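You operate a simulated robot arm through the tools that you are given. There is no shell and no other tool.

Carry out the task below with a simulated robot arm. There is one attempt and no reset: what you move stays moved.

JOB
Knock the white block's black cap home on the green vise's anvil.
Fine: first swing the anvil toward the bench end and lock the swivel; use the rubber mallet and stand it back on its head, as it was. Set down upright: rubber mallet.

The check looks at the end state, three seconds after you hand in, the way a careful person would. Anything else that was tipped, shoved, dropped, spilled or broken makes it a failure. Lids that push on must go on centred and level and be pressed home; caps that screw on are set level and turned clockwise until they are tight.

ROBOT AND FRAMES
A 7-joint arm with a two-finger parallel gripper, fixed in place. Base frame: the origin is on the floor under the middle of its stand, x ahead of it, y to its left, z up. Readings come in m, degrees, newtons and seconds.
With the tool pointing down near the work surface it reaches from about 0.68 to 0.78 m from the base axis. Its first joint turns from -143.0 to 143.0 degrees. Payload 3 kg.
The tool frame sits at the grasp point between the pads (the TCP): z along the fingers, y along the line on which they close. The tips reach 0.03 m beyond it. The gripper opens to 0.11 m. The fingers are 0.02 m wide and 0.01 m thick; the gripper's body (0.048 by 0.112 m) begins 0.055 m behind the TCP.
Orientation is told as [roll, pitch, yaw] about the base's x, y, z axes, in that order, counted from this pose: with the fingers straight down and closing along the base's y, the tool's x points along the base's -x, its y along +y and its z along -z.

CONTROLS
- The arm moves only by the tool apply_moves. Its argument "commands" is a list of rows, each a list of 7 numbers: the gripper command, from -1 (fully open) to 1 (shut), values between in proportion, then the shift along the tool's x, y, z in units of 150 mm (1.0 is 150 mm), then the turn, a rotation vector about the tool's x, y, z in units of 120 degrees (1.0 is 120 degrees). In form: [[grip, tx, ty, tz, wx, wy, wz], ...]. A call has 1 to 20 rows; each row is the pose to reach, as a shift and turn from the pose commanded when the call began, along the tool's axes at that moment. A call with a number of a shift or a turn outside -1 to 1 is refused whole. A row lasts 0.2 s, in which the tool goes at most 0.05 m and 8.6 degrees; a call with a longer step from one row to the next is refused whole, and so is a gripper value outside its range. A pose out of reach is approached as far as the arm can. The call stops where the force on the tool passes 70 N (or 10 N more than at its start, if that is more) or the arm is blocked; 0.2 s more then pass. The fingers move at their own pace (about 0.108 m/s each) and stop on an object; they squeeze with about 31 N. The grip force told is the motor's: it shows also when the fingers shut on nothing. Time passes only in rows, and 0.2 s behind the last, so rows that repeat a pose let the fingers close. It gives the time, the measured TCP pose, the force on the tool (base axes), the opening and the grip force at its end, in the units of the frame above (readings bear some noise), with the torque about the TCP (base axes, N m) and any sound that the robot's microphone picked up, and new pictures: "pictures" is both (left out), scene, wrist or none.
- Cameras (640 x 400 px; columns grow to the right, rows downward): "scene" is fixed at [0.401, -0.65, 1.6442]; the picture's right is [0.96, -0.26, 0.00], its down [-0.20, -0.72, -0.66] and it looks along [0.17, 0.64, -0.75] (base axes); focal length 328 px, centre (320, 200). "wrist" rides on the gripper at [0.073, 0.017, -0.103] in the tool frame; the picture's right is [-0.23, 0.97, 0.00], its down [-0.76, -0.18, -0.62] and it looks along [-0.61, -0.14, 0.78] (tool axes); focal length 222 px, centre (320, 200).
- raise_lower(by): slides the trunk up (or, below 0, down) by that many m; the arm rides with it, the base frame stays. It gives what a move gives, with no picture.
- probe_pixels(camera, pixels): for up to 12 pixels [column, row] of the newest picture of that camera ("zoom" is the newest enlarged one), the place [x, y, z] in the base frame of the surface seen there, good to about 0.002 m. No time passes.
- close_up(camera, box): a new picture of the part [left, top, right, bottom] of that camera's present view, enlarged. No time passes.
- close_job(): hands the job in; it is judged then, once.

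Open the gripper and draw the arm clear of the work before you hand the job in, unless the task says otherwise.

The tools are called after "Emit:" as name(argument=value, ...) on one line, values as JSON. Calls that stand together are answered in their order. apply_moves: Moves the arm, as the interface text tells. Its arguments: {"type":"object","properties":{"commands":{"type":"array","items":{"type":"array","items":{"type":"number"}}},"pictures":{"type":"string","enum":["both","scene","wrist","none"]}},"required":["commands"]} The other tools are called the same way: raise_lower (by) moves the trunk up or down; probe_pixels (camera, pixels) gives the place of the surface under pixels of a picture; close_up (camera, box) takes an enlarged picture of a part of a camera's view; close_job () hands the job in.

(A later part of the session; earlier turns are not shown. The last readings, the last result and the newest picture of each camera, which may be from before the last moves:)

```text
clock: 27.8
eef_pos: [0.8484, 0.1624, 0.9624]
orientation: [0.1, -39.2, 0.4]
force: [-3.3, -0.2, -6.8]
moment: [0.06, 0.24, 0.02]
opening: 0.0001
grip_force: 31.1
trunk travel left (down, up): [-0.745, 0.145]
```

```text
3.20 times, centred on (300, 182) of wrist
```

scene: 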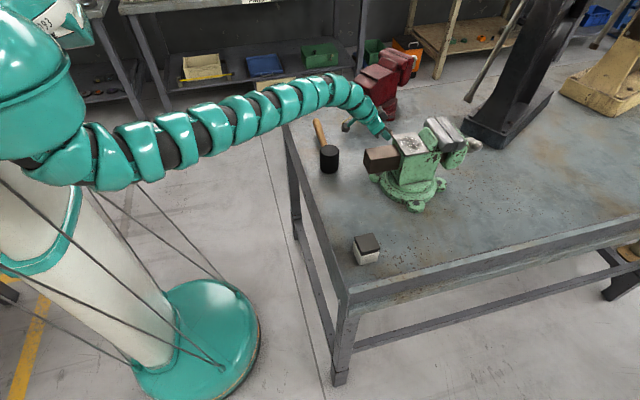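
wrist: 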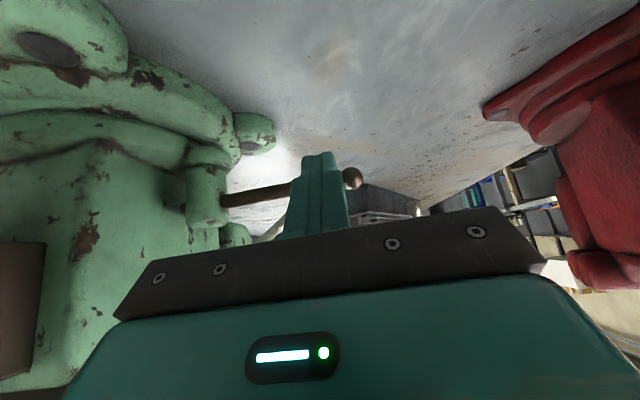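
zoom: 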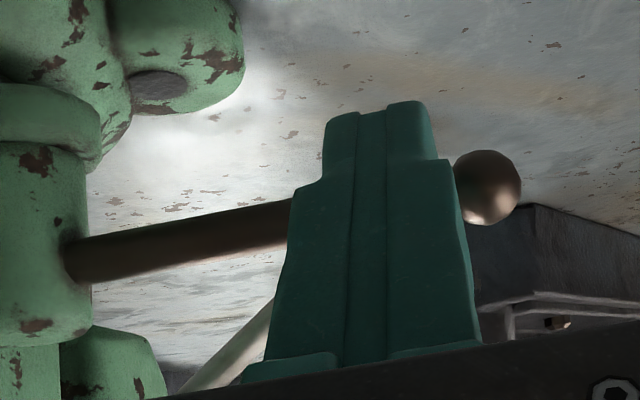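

A light force (about 7 N) and the rod has moved. I'll check whether only the lever turned or the whole vise swung, by probing the bar, the anvil edge and the rod.

Emit:
close_up(camera="scene", box=[335, 100, 480, 220])

Emit:
probe_pixels(camera="zoom", pixels=[[180, 175], [198, 205], [275, 118], [318, 188], [345, 108], [392, 170], [190, 165], [290, 155]])

Emit:
probe_pixels(camera="wrist", pixels=[[228, 199], [260, 193], [280, 190], [352, 179]])

```text
3.33 times, centred on (408, 160) of scene
```

zoom: 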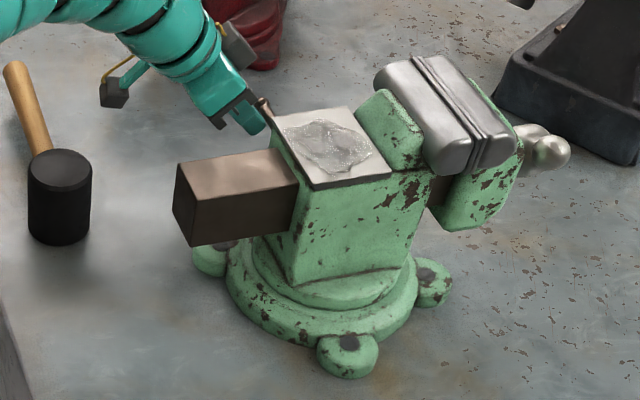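

```text
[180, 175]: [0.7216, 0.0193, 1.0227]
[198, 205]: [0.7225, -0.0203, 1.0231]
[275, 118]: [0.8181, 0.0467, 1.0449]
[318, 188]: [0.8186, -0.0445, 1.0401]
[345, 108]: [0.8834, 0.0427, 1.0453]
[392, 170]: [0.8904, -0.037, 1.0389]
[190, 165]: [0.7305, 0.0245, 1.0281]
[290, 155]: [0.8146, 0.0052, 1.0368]
```

```text
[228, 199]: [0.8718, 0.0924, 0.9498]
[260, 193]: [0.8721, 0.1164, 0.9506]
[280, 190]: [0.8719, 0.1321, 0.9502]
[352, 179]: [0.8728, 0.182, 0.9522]
```

The rod is now at about 90°, down from 96°, but the bar may have shifted slightly too. I'll zoom in on the tail bar to measure the vise yaw precisely.

Emit:
close_up(camera="scene", box=[355, 130, 435, 180])

```text
8.00 times, centred on (395, 155) of scene
```

zoom: 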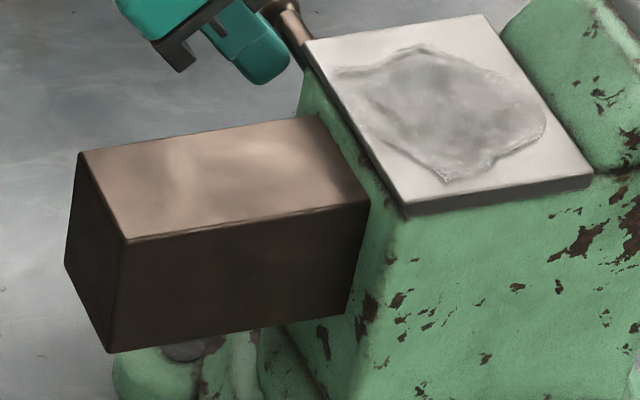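

Emit:
probe_pixels(camera="zoom", pixels=[[84, 156], [127, 238], [365, 200], [310, 120], [308, 44], [403, 204], [588, 177], [484, 20], [130, 300], [340, 260]])

```text
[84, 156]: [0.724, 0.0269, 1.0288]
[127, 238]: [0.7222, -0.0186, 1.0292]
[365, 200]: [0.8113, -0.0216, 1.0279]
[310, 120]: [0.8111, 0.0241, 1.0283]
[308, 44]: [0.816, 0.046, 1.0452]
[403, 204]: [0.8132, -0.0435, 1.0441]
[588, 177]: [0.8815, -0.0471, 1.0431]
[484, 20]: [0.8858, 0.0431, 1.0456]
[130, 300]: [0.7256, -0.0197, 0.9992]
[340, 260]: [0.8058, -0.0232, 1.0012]
```

The vise is at about -1.8° yaw while the rod turned about 6.6°, so the lever is turning clockwise relative to the body with only slight drag on the swivel. I'll continue pushing the rod along its arc in small steps.

Emit:
apply_moves(commands=[[1, -0.022, -0.009, 0.018, 0, 0, 0], [1, -0.045, -0.018, 0.037, 0, 0, 0], [1, -0.067, -0.027, 0.055, 0, 0, 0], [1, -0.089, -0.036, 0.073, 0, 0, 0], [1, -0.089, -0.036, 0.073, 0, 0, 0]], pictures="both")

Emit:
close_up(camera="scene", box=[355, 130, 435, 180])

Emit:
probe_pixels(camera="zoom", pixels=[[84, 156], [127, 238], [365, 200], [310, 120], [308, 44], [403, 204]])

```text
clock: 28.9
eef_pos: [0.8489, 0.1538, 0.962]
orientation: [-0.2, -39.3, 0.5]
force: [-20.1, -1.6, -13.5]
moment: [-0.16, 0.66, -0.21]
opening: 0.0
grip_force: 31.6
out of reach, approached as far as the arm can: row 1, 2, 3, 4, 5
trunk travel left (down, up): [-0.745, 0.145]
```

scene: 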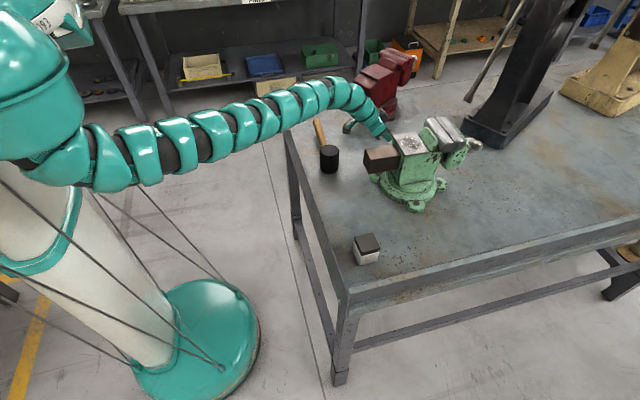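
wrist: 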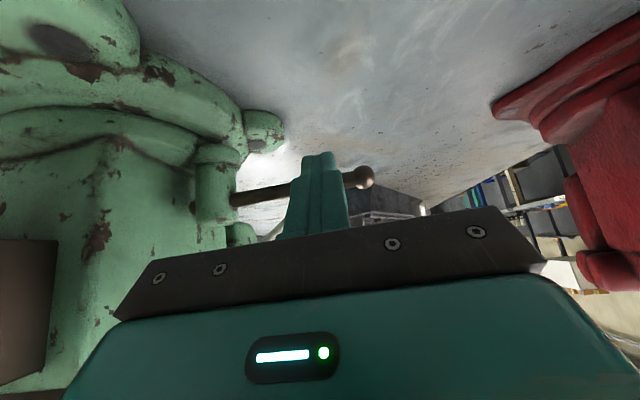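

```text
8.00 times, centred on (395, 155) of scene
```

zoom: 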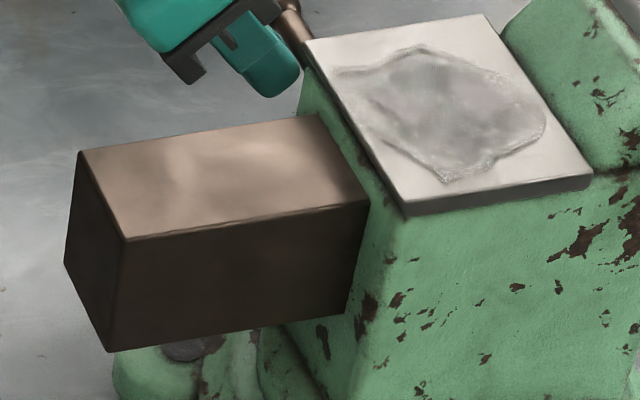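

```text
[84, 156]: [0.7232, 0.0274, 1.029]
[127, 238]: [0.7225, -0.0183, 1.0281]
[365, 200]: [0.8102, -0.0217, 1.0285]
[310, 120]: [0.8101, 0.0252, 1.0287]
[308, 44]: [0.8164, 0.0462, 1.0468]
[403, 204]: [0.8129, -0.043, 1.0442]
```

The arm stopped out of reach at x 0.849 with 20 N on the rod, and the vise did not move. I'll probe the rod again to see whether it turned at all in that push.

Emit:
probe_pixels(camera="wrist", pixels=[[240, 198], [262, 195], [284, 191], [352, 180], [366, 178]])

```text
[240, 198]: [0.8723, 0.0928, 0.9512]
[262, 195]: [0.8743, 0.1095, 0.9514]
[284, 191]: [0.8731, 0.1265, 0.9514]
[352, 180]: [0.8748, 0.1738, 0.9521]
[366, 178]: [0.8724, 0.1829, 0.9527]
```

The rod stays at about 89° under 20 N, so it may be tightening, but the arm is at its limit. I'll back off, rise, lower the trunk and come back in with a steeper tilt for a stronger push.

Emit:
apply_moves(commands=[[1, 0.103, 0, -0.085, 0, 0, 0], [1, 0.0, 0, -0.24, 0, 0, 0], [1, -0.2, 0, -0.47, 0, 0, 0], [1, -0.406, 0, -0.702, 0, 0, 0], [1, -0.406, 0, -0.702, 0, 0, 0]], pictures="none")

Emit:
raise_lower(by=-0.1)

```text
clock: 30.1
eef_pos: [0.83, 0.1543, 1.0829]
orientation: [-0.2, -39.5, 0.6]
force: [-0.7, 0.5, 0.4]
moment: [0.0, 0.0, 0.0]
opening: 0.0003
grip_force: 30.8
trunk travel left (down, up): [-0.745, 0.145]
```

```text
clock: 31.5
eef_pos: [0.8304, 0.1559, 0.9839]
orientation: [-0.1, -39.5, 0.4]
force: [-0.6, 0.4, 0.0]
moment: [-0.05, 0.0, 0.03]
opening: 0.0001
grip_force: 31.5
trunk travel left (down, up): [-0.645, 0.245]
```

Now at (0.830, 0.156, 0.984) with the trunk lower. I'll tilt to 60° outward so the closed finger ends can press squarely on the rod, stopping just short of it.

Emit:
apply_moves(commands=[[1, 0.05, 0.003, 0.0, 0, -0.057, 0], [1, 0.07, 0.006, 0.02, 0, -0.114, 0], [1, 0.083, 0.007, 0.048, 0, -0.171, 0], [1, 0.083, 0.007, 0.048, 0, -0.171, 0]], pictures="both")

```text
clock: 32.5
eef_pos: [0.8247, 0.1572, 0.9693]
orientation: [-0.1, -60.0, 0.5]
force: [-0.6, -0.4, -0.3]
moment: [0.03, 0.02, 0.01]
opening: 0.0
grip_force: 30.9
trunk travel left (down, up): [-0.645, 0.245]
```

scene: 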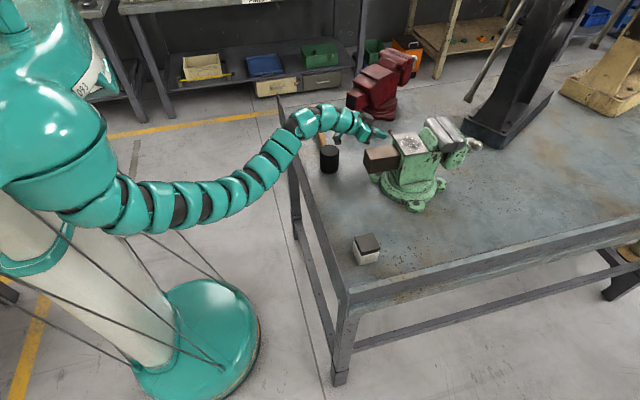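
wrist: 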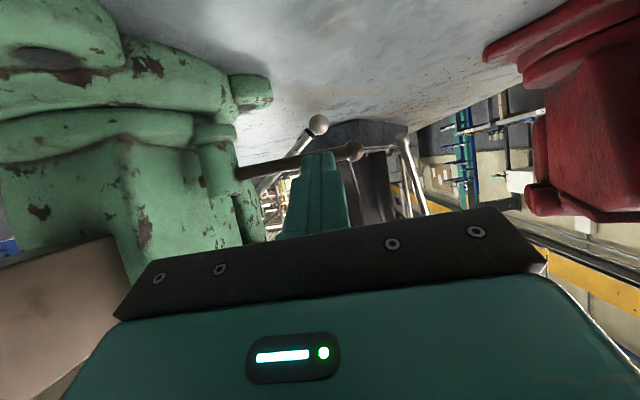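

The finger end is lined up with the rod beside the knob in the wrist view (around (325,155)). I'll press forward along +x slowly and watch the force and any sound.

Emit:
apply_moves(commands=[[1, -0.0156, 0, 0.027, 0, 0, 0], [1, -0.0312, 0, 0.0541, 0, 0, 0], [1, -0.0469, 0, 0.0812, 0, 0, 0], [1, -0.0625, 0, 0.1083, 0, 0, 0], [1, -0.0781, 0, 0.1353, 0, 0, 0], [1, -0.0938, 0, 0.1624, 0, 0, 0]], pictures="both")

Emit:
probe_pixels(camera="wrist", pixels=[[240, 172], [260, 168], [285, 163], [355, 150]])

Emit:
close_up(camera="wrist", box=[200, 100, 400, 225])

```text
clock: 33.9
eef_pos: [0.85, 0.1568, 0.971]
orientation: [0.0, -59.9, 0.5]
force: [-21.2, -3.5, 2.2]
moment: [-0.1, 0.31, -0.26]
opening: 0.0
grip_force: 31.6
trunk travel left (down, up): [-0.645, 0.245]
```

scene: 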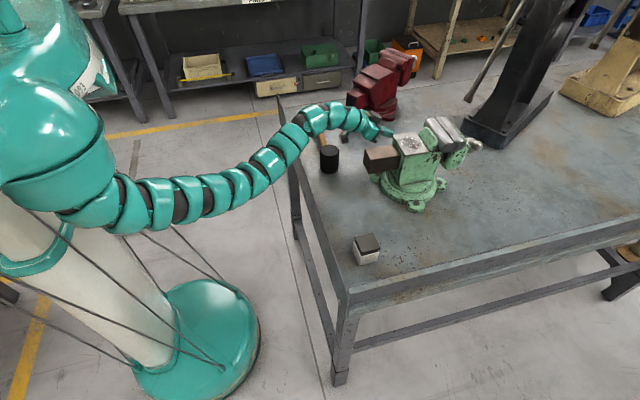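
wrist: 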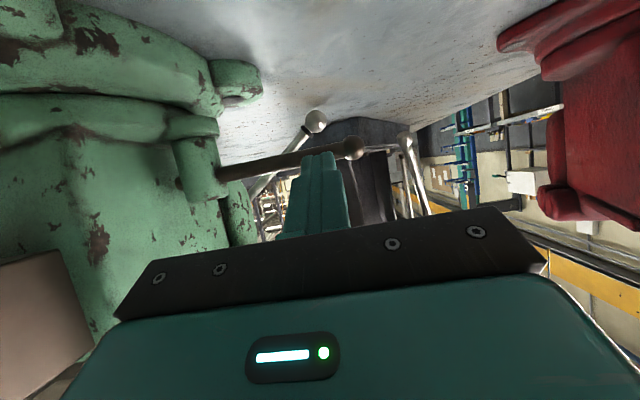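

```text
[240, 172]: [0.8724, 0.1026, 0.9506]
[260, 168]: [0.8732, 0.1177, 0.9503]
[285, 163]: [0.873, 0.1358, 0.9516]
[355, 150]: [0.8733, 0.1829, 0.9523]
```

```text
3.20 times, centred on (300, 162) of wrist
```

zoom: 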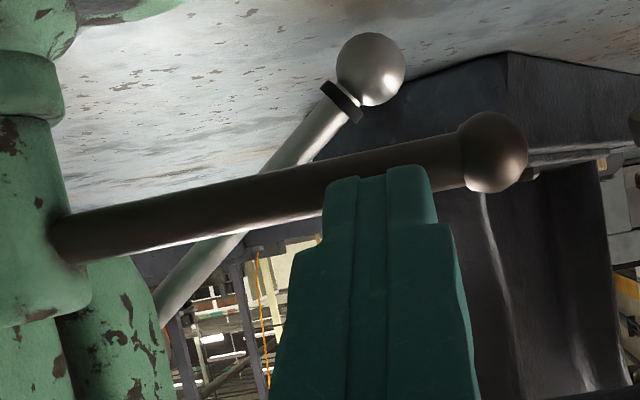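

The rod holds at about 89.5° against 21 N. I'll press harder in small steps, keeping below the stop limit, and see whether it turns or is up tight.

Emit:
apply_moves(commands=[[1, -0.0125, 0, 0.0217, 0, 0, 0], [1, -0.025, 0, 0.0433, 0, 0, 0], [1, -0.0375, 0, 0.065, 0, 0, 0], [1, -0.05, 0, 0.0866, 0, 0, 0], [1, -0.05, 0, 0.0866, 0, 0, 0]], pictures="both")

Emit:
probe_pixels(camera="wrist", pixels=[[240, 172], [260, 168], [285, 163], [355, 150]])

Emit:
close_up(camera="scene", box=[355, 130, 435, 180])

Emit:
probe_pixels(camera="zoom", pixels=[[84, 156], [127, 238], [365, 200], [310, 120], [310, 44], [403, 204]])

```text
clock: 34.5
eef_pos: [0.8498, 0.1585, 0.9715]
orientation: [-0.2, -59.6, 0.6]
force: [-62.1, -20.1, 16.6]
moment: [-0.32, 0.75, -0.73]
opening: 0.0
grip_force: 31.4
trunk travel left (down, up): [-0.645, 0.245]
stopped in row 3: the force on the tool passed its limit at 78 N (the readings are from after the stop); the commanded pose is now the measured one
```

scene: 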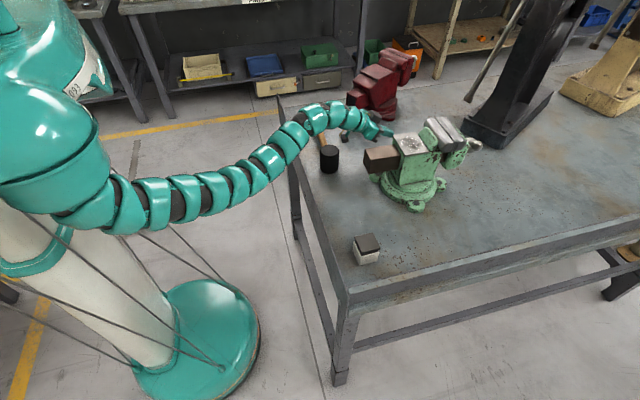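
wrist: 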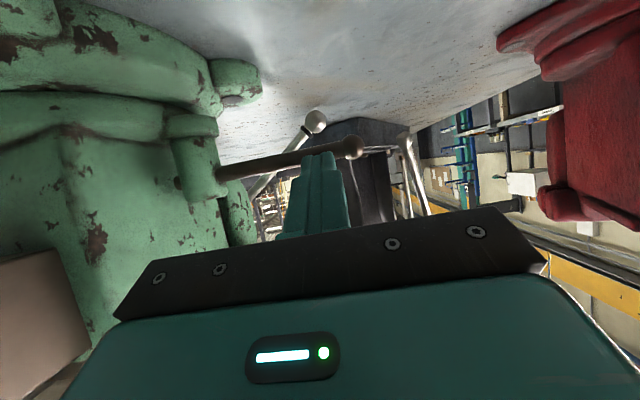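

```text
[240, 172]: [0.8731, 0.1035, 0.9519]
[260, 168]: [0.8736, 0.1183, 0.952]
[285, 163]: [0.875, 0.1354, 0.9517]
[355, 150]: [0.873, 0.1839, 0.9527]
```

```text
8.00 times, centred on (395, 155) of scene
```

zoom: 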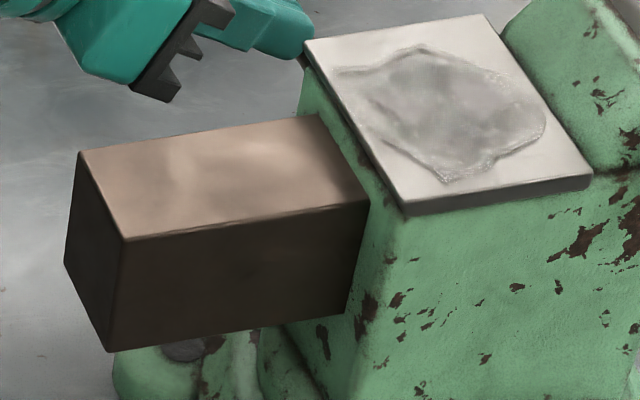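

```text
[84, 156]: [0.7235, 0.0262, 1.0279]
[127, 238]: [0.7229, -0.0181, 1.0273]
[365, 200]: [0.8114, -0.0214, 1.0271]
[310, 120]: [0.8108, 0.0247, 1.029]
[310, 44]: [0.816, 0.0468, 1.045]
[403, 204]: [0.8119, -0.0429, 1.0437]
```

Neither the rod nor the vise moved at 78 N, so the lever is hard against something: either tight, or a stop. To tell which, I'll retreat and check whether the vise can still be swung by its tail bar. First I'll back away from the rod and rise.

Emit:
apply_moves(commands=[[1, 0.05, 0, -0.087, 0, 0, 0], [1, 0.11, 0, -0.19, 0, 0, 0], [1, 0.167, 0, -0.289, 0, 0, 0], [1, 0.02, 0, -0.37, 0, 0, 0], [1, -0.17, 0, -0.48, 0, 0.07, 0], [1, -0.36, 0, -0.6, 0, 0.14, 0], [1, -0.41, 0, -0.72, 0, 0.21, 0], [1, -0.41, 0, -0.8, 0, 0.28, 0], [1, -0.41, 0, -0.85, 0, 0.35, 0], [1, -0.41, 0, -0.9, 0, 0.42, 0], [1, -0.41, 0, -0.9, 0, 0.495, 0], [-0.5, -0.41, 0, -0.9, 0, 0.495, 0]], pictures="both")

```text
refused: row 11 steps farther than a row can; nothing moved
```

Row 11 turned more than a row allows, so I'll resend the retreat with that step trimmed.

Emit:
apply_moves(commands=[[1, 0.05, 0, -0.087, 0, 0, 0], [1, 0.11, 0, -0.19, 0, 0, 0], [1, 0.167, 0, -0.289, 0, 0, 0], [1, 0.02, 0, -0.37, 0, 0, 0], [1, -0.17, 0, -0.48, 0, 0.07, 0], [1, -0.36, 0, -0.6, 0, 0.14, 0], [1, -0.41, 0, -0.72, 0, 0.21, 0], [1, -0.41, 0, -0.8, 0, 0.28, 0], [1, -0.41, 0, -0.85, 0, 0.35, 0], [1, -0.41, 0, -0.9, 0, 0.42, 0], [1, -0.41, 0, -0.9, 0, 0.487, 0], [-0.5, -0.41, 0, -0.9, 0, 0.495, 0]], pictures="both")

```text
clock: 37.1
eef_pos: [0.748, 0.1212, 1.0977]
orientation: [0.3, -4.6, 0.7]
force: [0.2, -0.3, 0.5]
moment: [-0.02, 0.0, 0.02]
opening: 0.0808
grip_force: 0.4
out of reach, approached as far as the arm can: row 10, 11, 12
trunk travel left (down, up): [-0.645, 0.245]
```

scene: 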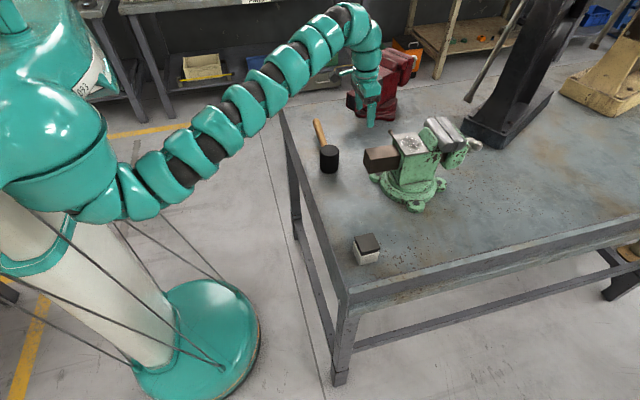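
wrist: 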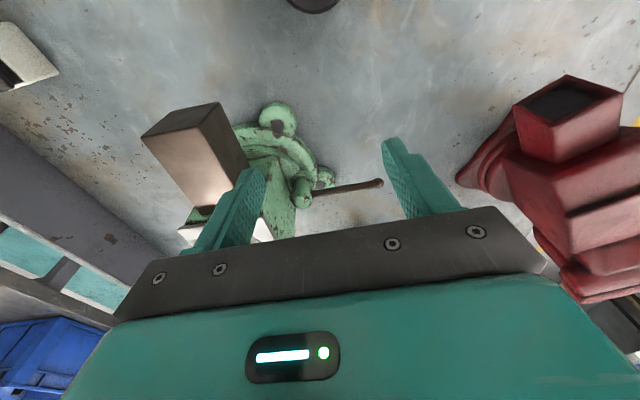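

Clear of the vise at (0.748, 0.121, 1.098). I'll move across above the tail bar with the fingers open.

Emit:
apply_moves(commands=[[-0.5, 0.005, -0.2, 0.01, 0, 0.01, 0.005], [-0.5, 0.01, -0.4, 0.02, 0, 0.02, 0.01], [-0.5, 0.015, -0.6, 0.04, 0, 0.03, 0.016], [-0.5, 0.02, -0.787, 0.053, 0, 0.038, 0.0217], [-0.5, 0.02, -0.787, 0.053, 0, 0.038, 0.0217]], pictures="wrist")

```text
clock: 38.3
eef_pos: [0.7463, 0.0049, 1.0925]
orientation: [0.4, -0.2, -1.7]
force: [-0.1, 1.0, -0.4]
moment: [0.02, 0.02, 0.0]
opening: 0.0825
grip_force: 0.0
trunk travel left (down, up): [-0.645, 0.245]
```

wrist: 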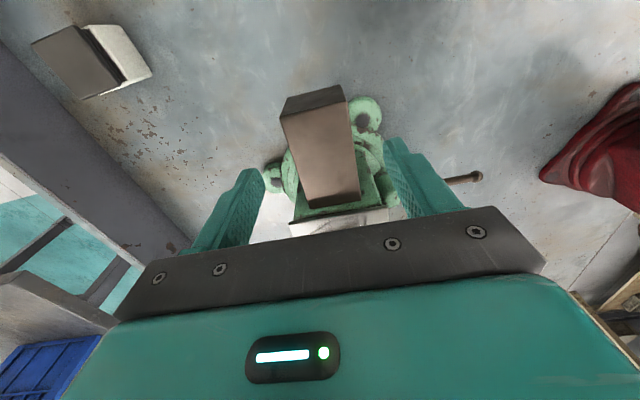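

Fingers straddle the bar again. I'll go down 0.085 m and close on it.

Emit:
apply_moves(commands=[[-0.5, 0, 0, 0.19, 0, 0, 0], [-0.5, 0, 0, 0.38, 0, 0, 0], [-0.5, 0, 0, 0.57, 0, 0, 0], [-0.2, 0, 0, 0.57, 0, 0, 0], [0, 0, 0, 0.57, 0, 0, 0], [0.08, 0, 0, 0.57, 0, 0, 0], [0.15, 0, 0, 0.57, 0, 0, 0]], pictures="wrist")

```text
clock: 39.9
eef_pos: [0.7446, 0.005, 1.0038]
orientation: [0.3, -0.2, -1.9]
force: [0.3, 1.9, -1.1]
moment: [-2.25, -0.59, -0.04]
opening: 0.052
grip_force: 45.4
trunk travel left (down, up): [-0.645, 0.245]
```

wrist: 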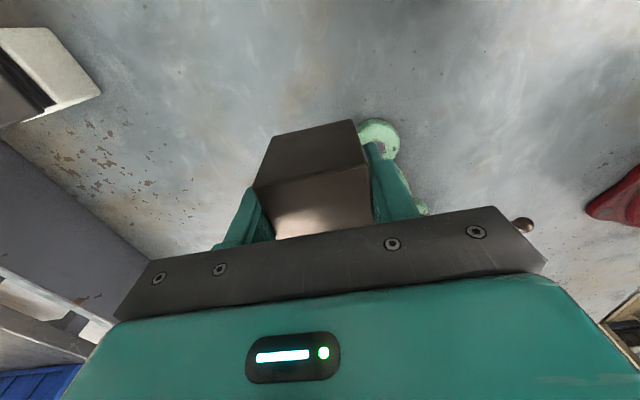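

Gripped at yaw -1.9°. I'll try a tiny 2° counter-clockwise arc, which would also correct the yaw, to see whether the swivel is locked.

Emit:
apply_moves(commands=[[0.15, 0, -0.01, 0, 0, 0, -0.0055], [0.15, 0, -0.02, 0, 0, 0, -0.011], [0.15, 0, -0.03, 0, 0, 0, -0.0167], [0.15, 0, -0.03, 0, 0, 0, -0.0167]], pictures="none")

```text
clock: 40.9
eef_pos: [0.7449, 0.0015, 1.0041]
orientation: [0.3, 0.0, 0.2]
force: [-8.4, 1.1, -6.4]
moment: [-2.21, -0.4, -0.34]
opening: 0.0521
grip_force: 45.4
trunk travel left (down, up): [-0.645, 0.245]
```

The bar moved back to yaw 0.2° with almost no resistance, so the swivel is not locked: clockwise was the lever's end stop, and locking must be counter-clockwise (knob toward the robot). I'll set the vise back to about -1° and release the bar.

Emit:
apply_moves(commands=[[0.15, 0, 0.009, 0, 0, 0, 0.005], [0.15, 0, 0.018, 0, 0, 0, 0.01], [0.15, 0, 0.018, 0, 0, 0, 0.01], [0, 0, 0.018, 0, 0, 0, 0.01], [-0.5, 0, 0.018, 0, 0, 0, 0.01], [-0.5, 0, 0.018, 0, 0, 0, 0.01], [-0.5, 0, 0.018, -0.25, 0, 0, 0.01], [-0.5, 0, 0.018, -0.5, 0, 0, 0.01], [-0.5, 0, 0.018, -0.75, 0, 0, 0.01], [-0.5, 0, 0.018, -0.75, 0, 0, 0.01]], pictures="scene")

Emit:
close_up(camera="scene", box=[355, 130, 435, 180])

```text
clock: 43.1
eef_pos: [0.7469, 0.0013, 1.1163]
orientation: [0.4, -0.3, -1.1]
force: [-0.7, -0.8, 0.1]
moment: [0.01, 0.0, -0.03]
opening: 0.0827
grip_force: 0.1
trunk travel left (down, up): [-0.645, 0.245]
```

scene: 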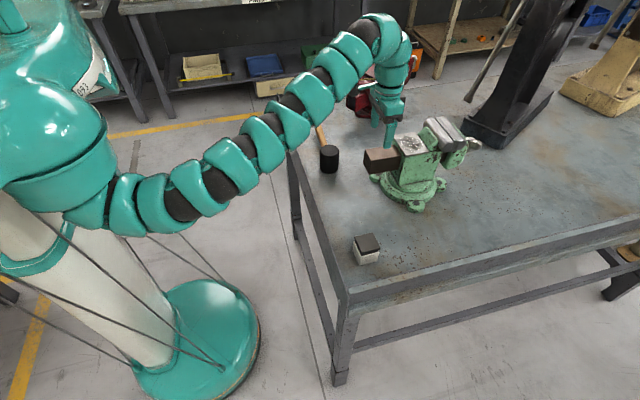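

```text
8.00 times, centred on (395, 155) of scene
```

zoom: 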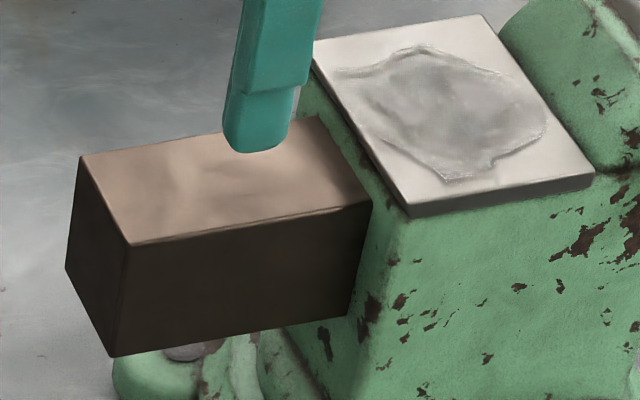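

Vise is at about -1°. I'll move the hand to y≈0.15 at a safe height and yaw -90° so the fingers can close across the lever rod.

Emit:
apply_moves(commands=[[-0.5, 0, 0.09, 0, 0, 0, 0.0675], [-0.5, 0, 0.18, 0, 0, 0, 0.135], [-0.5, 0, 0.27, 0, 0, 0, 0.2025], [-0.5, 0, 0.36, 0, 0, 0, 0.27], [-0.5, 0, 0.45, 0, 0, 0, 0.3375], [-0.5, 0, 0.54, 0, 0, 0, 0.405], [-0.5, 0, 0.63, 0, 0, 0, 0.4725], [-0.5, 0, 0.72, 0, 0, 0, 0.54], [-0.5, 0, 0.81, 0, 0, 0, 0.6075], [-0.5, 0, 0.9, 0, 0, 0, 0.675], [-0.5, 0, 0.97, 0, 0, 0, 0.742], [-0.5, 0, 0.97, 0, 0, 0, 0.742]], pictures="both")

```text
clock: 45.7
eef_pos: [0.7152, 0.143, 1.1099]
orientation: [0.2, 0.4, -85.2]
force: [-0.2, 0.1, 0.3]
moment: [-0.04, 0.03, -0.04]
opening: 0.0825
grip_force: 0.0
out of reach, approached as far as the arm can: row 6, 7, 8, 9, 10, 11, 12
trunk travel left (down, up): [-0.645, 0.245]
```

scene: 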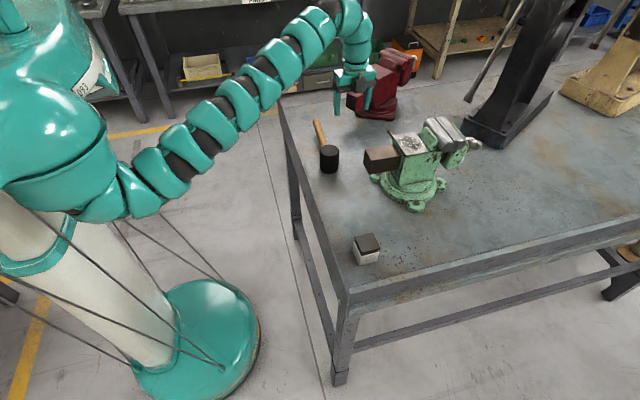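
wrist: 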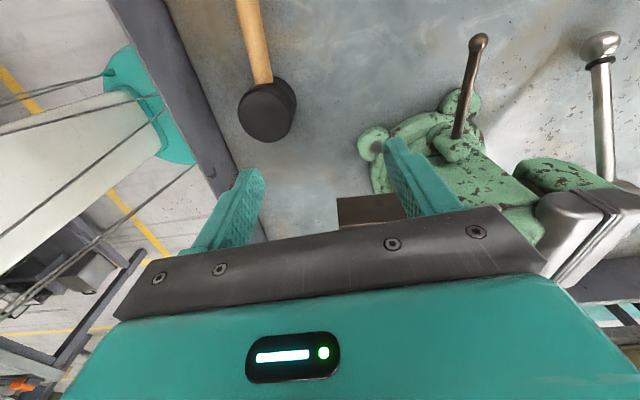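

Yaw reached -85° at (0.715, 0.143, 1.110), and the wrist view shows the whole lever (knob at (478,42)). I'll probe the rod, knob and boss once more from here.

Emit:
probe_pixels(camera="wrist", pixels=[[479, 42], [474, 65], [469, 90], [463, 115], [458, 135], [460, 148], [450, 155], [440, 150]])

Emit:
close_up(camera="wrist", box=[390, 20, 570, 200])

```text
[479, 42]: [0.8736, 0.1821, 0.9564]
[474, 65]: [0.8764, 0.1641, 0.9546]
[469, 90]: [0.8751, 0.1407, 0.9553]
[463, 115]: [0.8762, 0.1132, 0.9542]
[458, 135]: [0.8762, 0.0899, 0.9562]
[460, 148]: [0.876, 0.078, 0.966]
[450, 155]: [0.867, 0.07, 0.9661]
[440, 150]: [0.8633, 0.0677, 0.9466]
```

```text
2.22 times, centred on (480, 110) of wrist
```

zoom: 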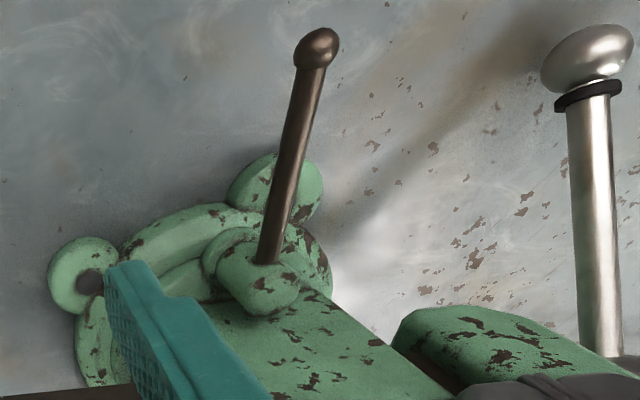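

The rod lies at x≈0.875 pointing along about +y. I'll tilt the tool 50° outward about the rod's direction and come to a pre-grasp point with the fingers 5.5 cm open, straddling the rod's line.

Emit:
apply_moves(commands=[[0, -0.002, 0.1, 0.1, -0.0595, -0.0021, 0.0046], [0, -0.004, 0.2, 0.21, -0.119, -0.0043, 0.0091], [0, -0.006, 0.31, 0.32, -0.1784, -0.0064, 0.0137], [0, -0.009, 0.42, 0.43, -0.2379, -0.0085, 0.0183], [0, -0.011, 0.53, 0.54, -0.2974, -0.0106, 0.0229], [0, -0.013, 0.64, 0.65, -0.3568, -0.0128, 0.0274], [0, -0.015, 0.735, 0.767, -0.4163, -0.0149, 0.032], [0, -0.015, 0.735, 0.767, -0.4163, -0.0149, 0.032]], pictures="both")

Emit:
close_up(camera="wrist", box=[200, 60, 480, 235])

```text
clock: 47.5
eef_pos: [0.8296, 0.1523, 0.9949]
orientation: [50.3, 0.4, -89.3]
force: [0.3, 0.4, -0.5]
moment: [-0.01, 0.01, -0.03]
opening: 0.055
grip_force: 0.0
trunk travel left (down, up): [-0.645, 0.245]
```

scene: 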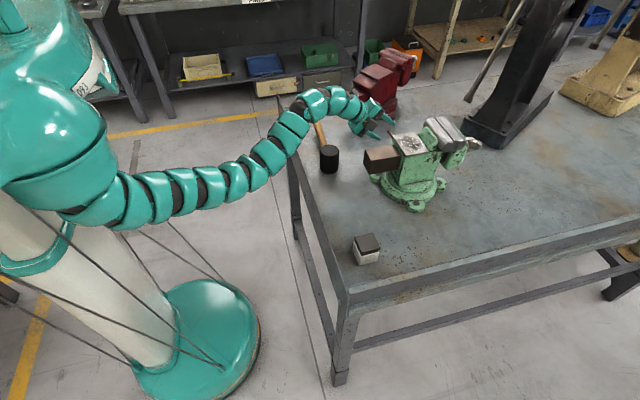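
wrist: 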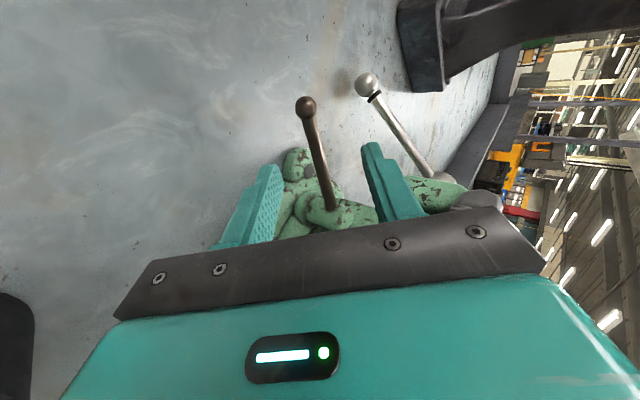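

```text
2.29 times, centred on (340, 148) of wrist
```

zoom: 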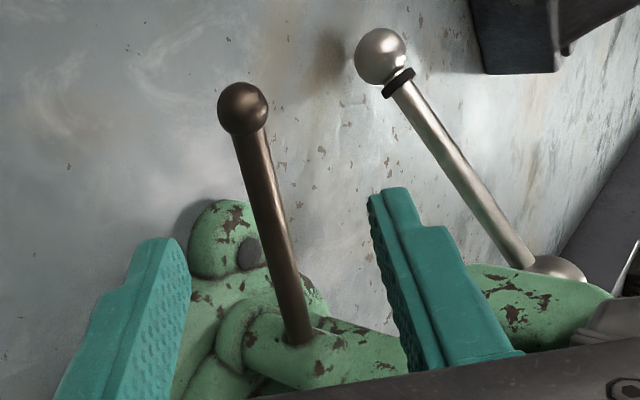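

The rod runs centrally between the fingers. I'll advance 5.4 cm along the fingers so the rod sits near the pads, then close gently.

Emit:
apply_moves(commands=[[0, 0, -0.005, 0.09, 0, 0, 0], [0, 0, -0.01, 0.18, 0, 0, 0], [0, 0, -0.014, 0.27, 0, 0, 0], [0, 0, -0.014, 0.36, 0, 0, 0], [0, 0, -0.014, 0.36, 0, 0, 0]], pictures="wrist")

Emit:
close_up(camera="wrist", box=[200, 60, 480, 235])

```text
clock: 48.7
eef_pos: [0.8667, 0.1528, 0.9597]
orientation: [50.3, 0.4, -89.4]
force: [0.1, 0.1, -0.1]
moment: [0.0, -0.03, 0.0]
opening: 0.0552
grip_force: 0.2
trunk travel left (down, up): [-0.645, 0.245]
```

wrist: 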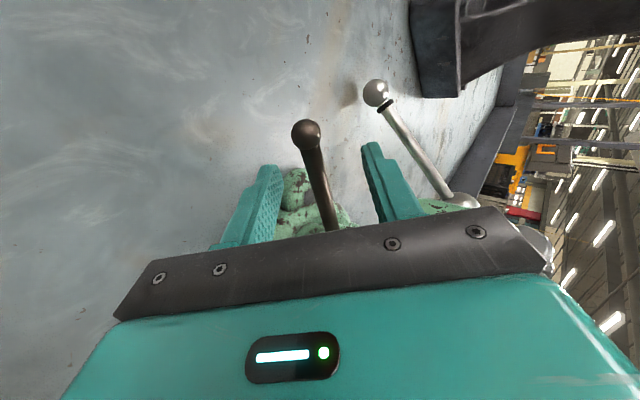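

```text
2.29 times, centred on (340, 148) of wrist
```

zoom: 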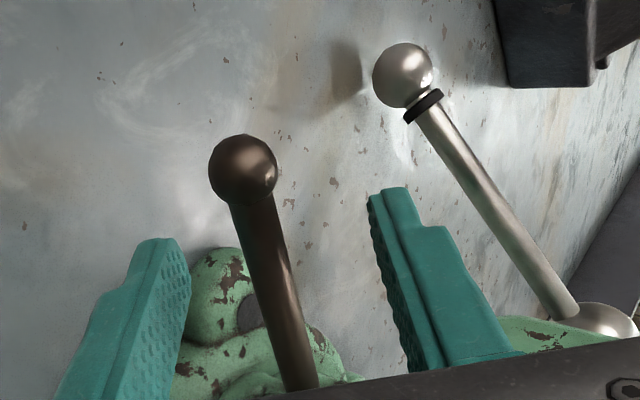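

The rod and knob are centred between the pads. I'll close on the rod.

Emit:
apply_moves(commands=[[0.4, 0, 0, 0, 0, 0, 0], [0.7, 0, 0, 0, 0, 0, 0], [0.9, 0, 0, 0, 0, 0, 0], [1, 0, 0, 0, 0, 0, 0], [1, 0, 0, 0, 0, 0, 0]], pictures="wrist")

Emit:
close_up(camera="wrist", box=[200, 60, 480, 235])

```text
clock: 49.9
eef_pos: [0.8667, 0.1527, 0.9582]
orientation: [50.0, 0.4, -89.4]
force: [-5.5, -1.5, -5.1]
moment: [-0.11, 0.09, -0.35]
opening: 0.0113
grip_force: 45.2
trunk travel left (down, up): [-0.645, 0.245]
```

wrist: 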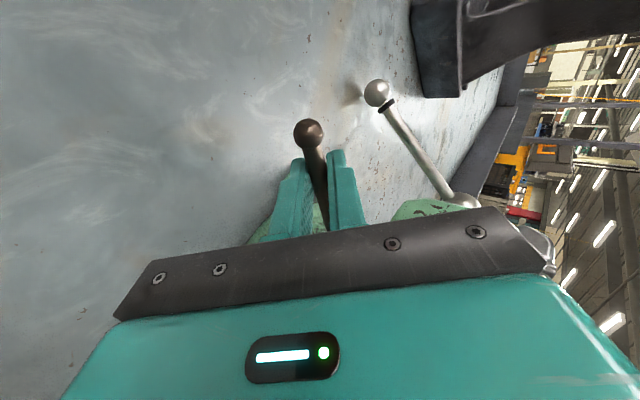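

```text
2.29 times, centred on (340, 148) of wrist
```

zoom: 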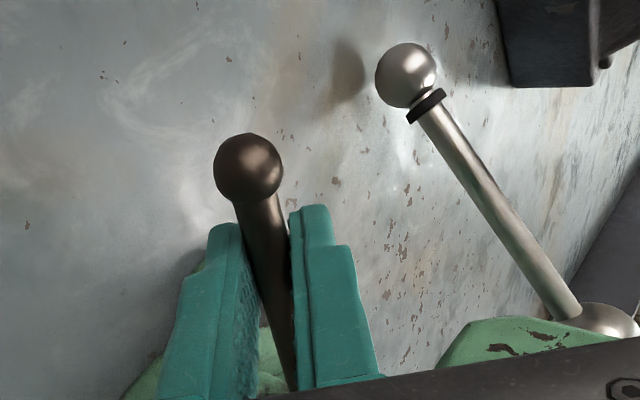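

The rod is held (opening 0.0113). I'll turn it counter-clockwise about the boss by 10° along an exact arc, so the vise itself isn't dragged, and read the force.

Emit:
apply_moves(commands=[[1, -0.002, -0.0145, -0.0173, 0, 0.016, -0.0134], [1, -0.0051, -0.029, -0.0345, 0, 0.0319, -0.0268], [1, -0.009, -0.0433, -0.0516, 0, 0.0479, -0.0402], [1, -0.0137, -0.0575, -0.0685, 0, 0.0638, -0.0536], [1, -0.0137, -0.0575, -0.0685, 0, 0.0638, -0.0536]], pictures="both")

Emit:
close_up(camera="scene", box=[355, 130, 435, 180])

Emit:
probe_pixels(camera="zoom", pixels=[[84, 160], [130, 240], [365, 200], [315, 120], [316, 44], [408, 204], [590, 176]])

```text
clock: 51.1
eef_pos: [0.853, 0.1495, 0.9593]
orientation: [50.3, 0.3, -79.4]
force: [-7.4, 0.1, -5.1]
moment: [-0.18, 0.11, -0.59]
opening: 0.0112
grip_force: 45.2
trunk travel left (down, up): [-0.645, 0.245]
```

scene: 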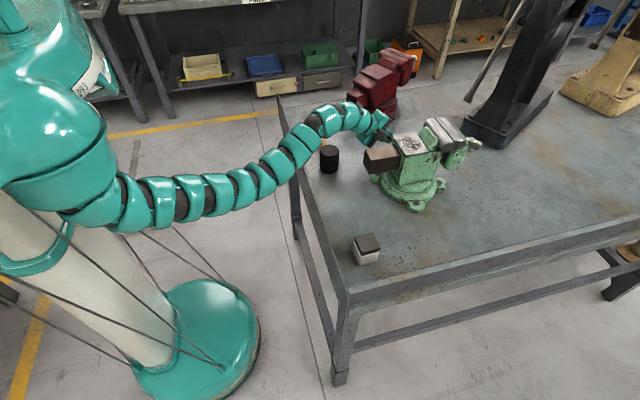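
wrist: 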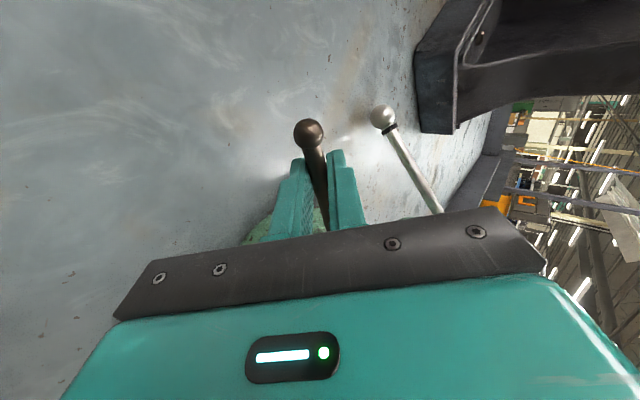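

```text
8.00 times, centred on (395, 155) of scene
```

zoom: 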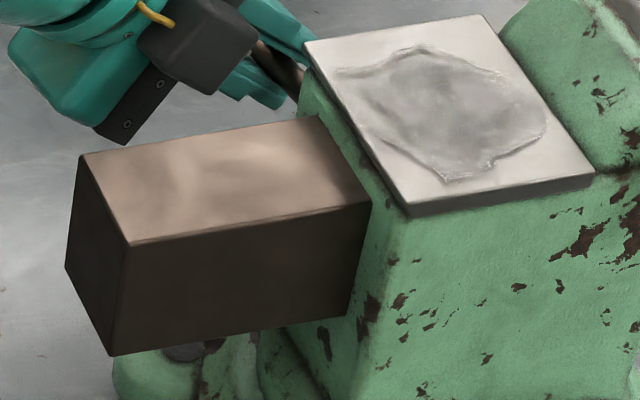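

```text
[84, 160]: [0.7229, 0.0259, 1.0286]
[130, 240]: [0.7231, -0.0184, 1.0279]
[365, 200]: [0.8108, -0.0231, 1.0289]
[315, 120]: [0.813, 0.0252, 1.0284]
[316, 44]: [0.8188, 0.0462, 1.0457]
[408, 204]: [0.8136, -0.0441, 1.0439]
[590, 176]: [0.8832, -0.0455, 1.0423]
```

The lever turned 10° while the vise stayed put, with low force. I'll continue counter-clockwise another 30° along the arc.

Emit:
apply_moves(commands=[[1, -0.0053, -0.0285, -0.0343, 0, 0.0321, -0.0266], [1, -0.0145, -0.0566, -0.0681, 0, 0.0641, -0.0532], [1, -0.0275, -0.084, -0.1012, 0, 0.0962, -0.0799], [1, -0.0441, -0.1107, -0.1333, 0, 0.1282, -0.1065], [1, -0.0644, -0.1363, -0.1641, 0, 0.1603, -0.1331], [1, -0.0881, -0.1606, -0.1935, 0, 0.1924, -0.1597], [1, -0.0881, -0.1606, -0.1935, 0, 0.1924, -0.1597]], pictures="both")

Emit:
close_up(camera="scene", box=[355, 130, 435, 180])

Emit:
probe_pixels(camera="zoom", pixels=[[84, 160], [130, 240], [365, 200], [315, 120], [408, 204], [590, 176]])

```text
clock: 52.9
eef_pos: [0.8178, 0.1298, 0.958]
orientation: [50.2, 0.4, -49.3]
force: [-5.7, -4.8, -17.4]
moment: [0.46, 0.65, -0.54]
opening: 0.0115
grip_force: 45.1
trunk travel left (down, up): [-0.645, 0.245]
stopped in row 7: the force on the tool passed its limit at 70 N (the readings are from after the stop); the commanded pose is now the measured one
```

scene: 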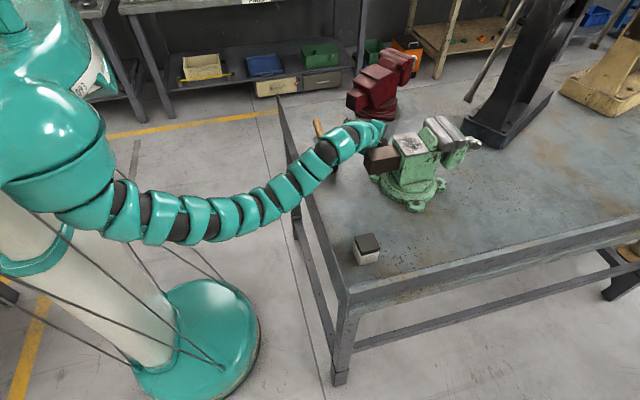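
wrist: 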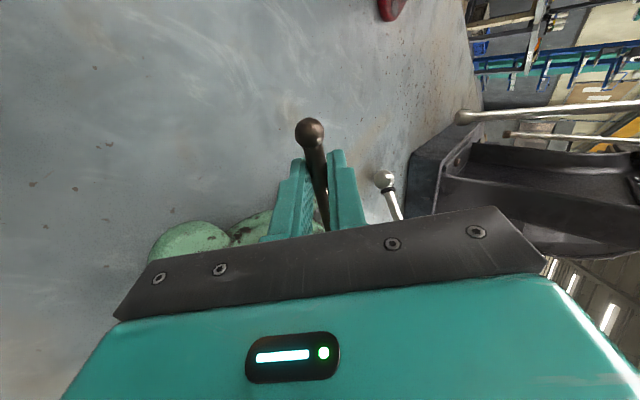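

```text
8.00 times, centred on (395, 155) of scene
```

zoom: 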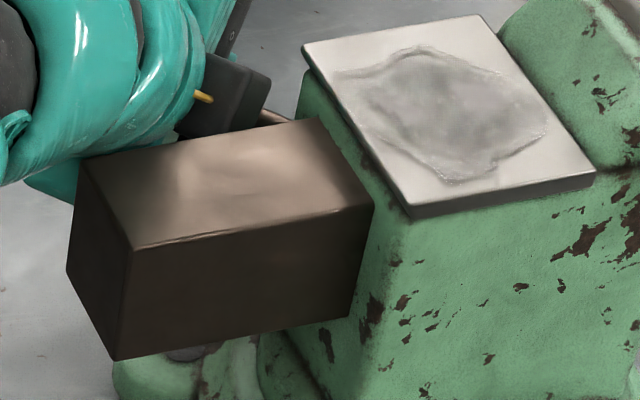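

```text
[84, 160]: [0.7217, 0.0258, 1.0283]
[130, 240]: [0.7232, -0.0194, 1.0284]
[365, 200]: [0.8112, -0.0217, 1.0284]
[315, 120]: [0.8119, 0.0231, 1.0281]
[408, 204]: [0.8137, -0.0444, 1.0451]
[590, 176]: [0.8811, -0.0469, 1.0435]
```

The call stopped at 70 N with the rod at about 131°, a 40° turn. It could be the lock tightening, or my wrist touching the tail bar, since the hand is close to it in the zoom. I'll loosen the grip slightly and look closely before judging.

Emit:
apply_moves(commands=[[0.6, 0, 0, 0, 0, 0, 0], [0.45, 0, 0, 0, 0, 0, 0]], pictures="both")

Emit:
close_up(camera="scene", box=[310, 90, 450, 190])

Emit:
close_up(camera="wrist", box=[140, 90, 420, 265])

```text
clock: 53.5
eef_pos: [0.8205, 0.1297, 0.9591]
orientation: [50.4, 0.3, -49.2]
force: [0.3, 0.0, -0.3]
moment: [-0.01, -0.01, 0.0]
opening: 0.03
grip_force: 0.1
trunk travel left (down, up): [-0.645, 0.245]
```

scene: 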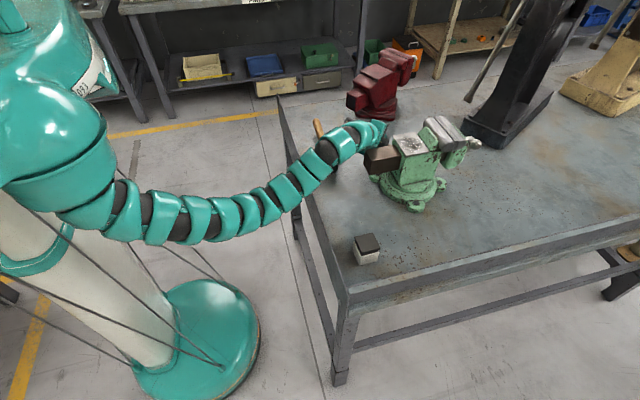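
wrist: 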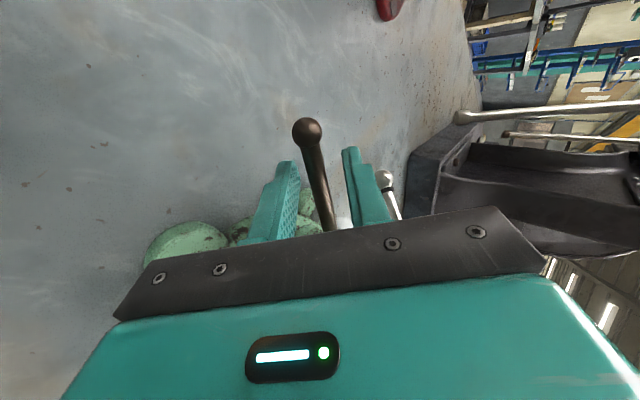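

```text
4.00 times, centred on (380, 140) of scene
```

zoom: 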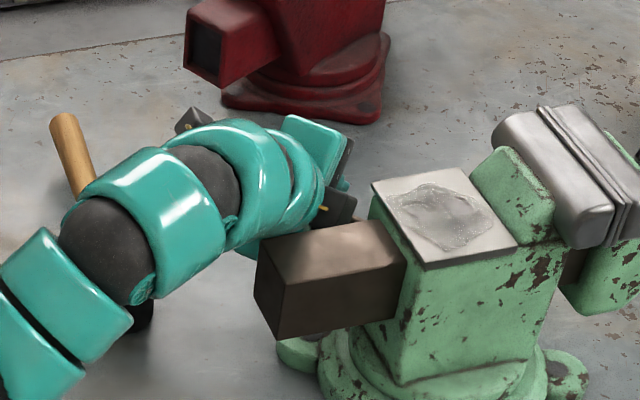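

```text
2.29 times, centred on (280, 178) of wrist
```

zoom: 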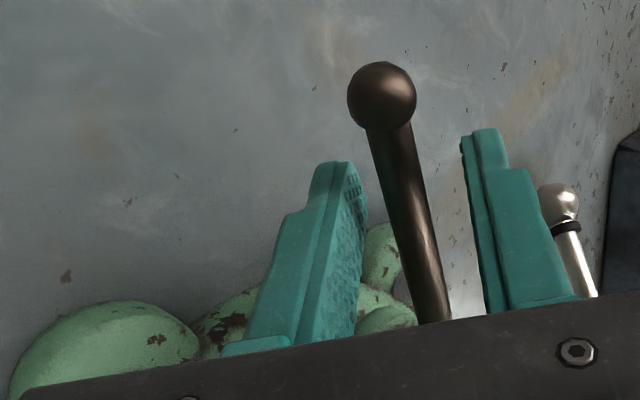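

With the grip eased the force dropped to zero, so the resistance came from the lever itself: it has come up tight at about 131°. I'll open a little more, ease the tilt by 15° to keep the hand clear of the tail bar, and back out along the fingers.

Emit:
apply_moves(commands=[[0.2, 0, 0, 0, 0.06, 0, 0], [0.2, 0, 0, 0, 0.125, 0, 0], [0.2, 0, 0, 0, 0.125, 0, 0]], pictures="wrist")

```text
clock: 54.3
eef_pos: [0.8172, 0.13, 0.957]
orientation: [35.2, 0.3, -49.4]
force: [0.4, 0.3, -0.2]
moment: [0.04, 0.03, 0.02]
opening: 0.0441
grip_force: 0.0
trunk travel left (down, up): [-0.645, 0.245]
```

wrist: 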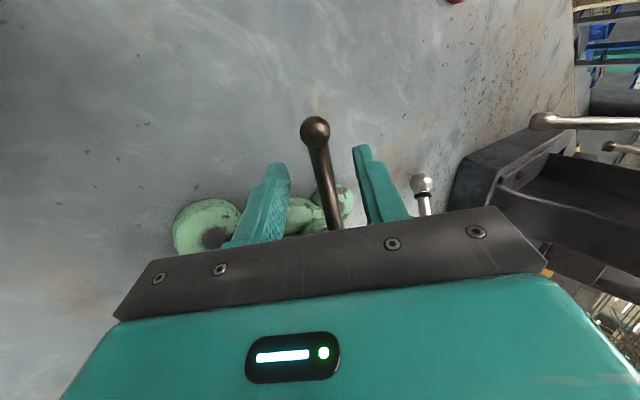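

No contact, with the rod still free between the open fingers. I'll back out 6 cm along the fingers and then rise.

Emit:
apply_moves(commands=[[0.2, 0, 0, -0.13, 0, 0, 0], [0.2, 0, 0, -0.27, 0, 0, 0], [0.2, 0, 0, -0.4, 0, 0, 0], [0.2, 0, 0.1, -0.56, 0, 0, 0], [0.2, 0, 0.2, -0.7, 0, 0, 0], [0.2, 0, 0.2, -0.7, 0, 0, 0]], pictures="both")

Emit:
close_up(camera="scene", box=[310, 90, 450, 190])

Emit:
probe_pixels(camera="wrist", pixels=[[316, 130], [330, 170], [340, 200]])

```text
clock: 55.7
eef_pos: [0.7914, 0.1059, 1.0589]
orientation: [35.2, 0.2, -49.5]
force: [-0.1, -1.6, 0.2]
moment: [0.05, -0.02, 0.01]
opening: 0.0441
grip_force: 0.0
trunk travel left (down, up): [-0.645, 0.245]
```

scene: 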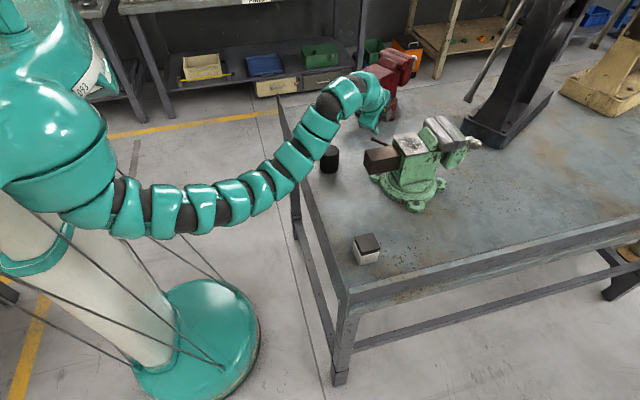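
wrist: 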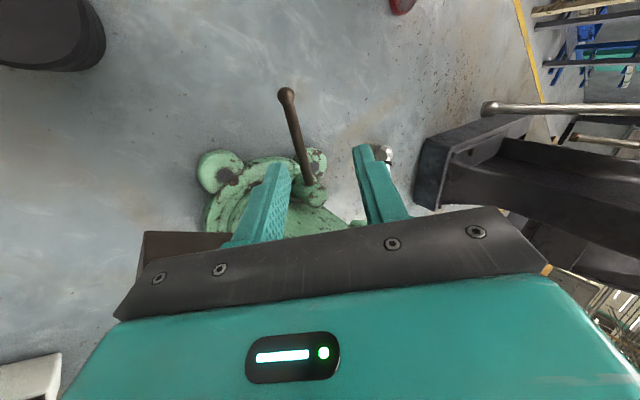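

```text
4.00 times, centred on (380, 140) of scene
```

zoom: 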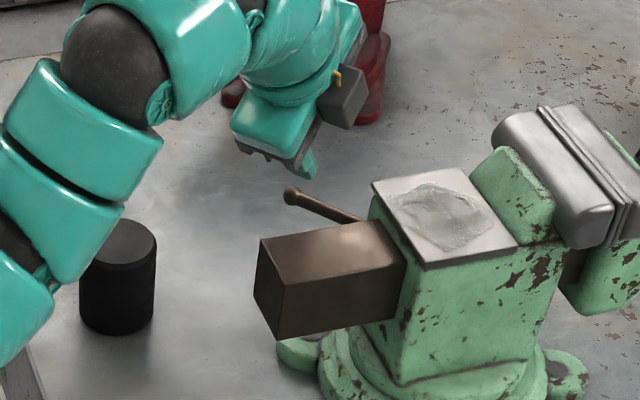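

```text
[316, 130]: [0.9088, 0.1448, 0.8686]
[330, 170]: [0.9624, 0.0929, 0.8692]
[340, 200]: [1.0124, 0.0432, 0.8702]
```

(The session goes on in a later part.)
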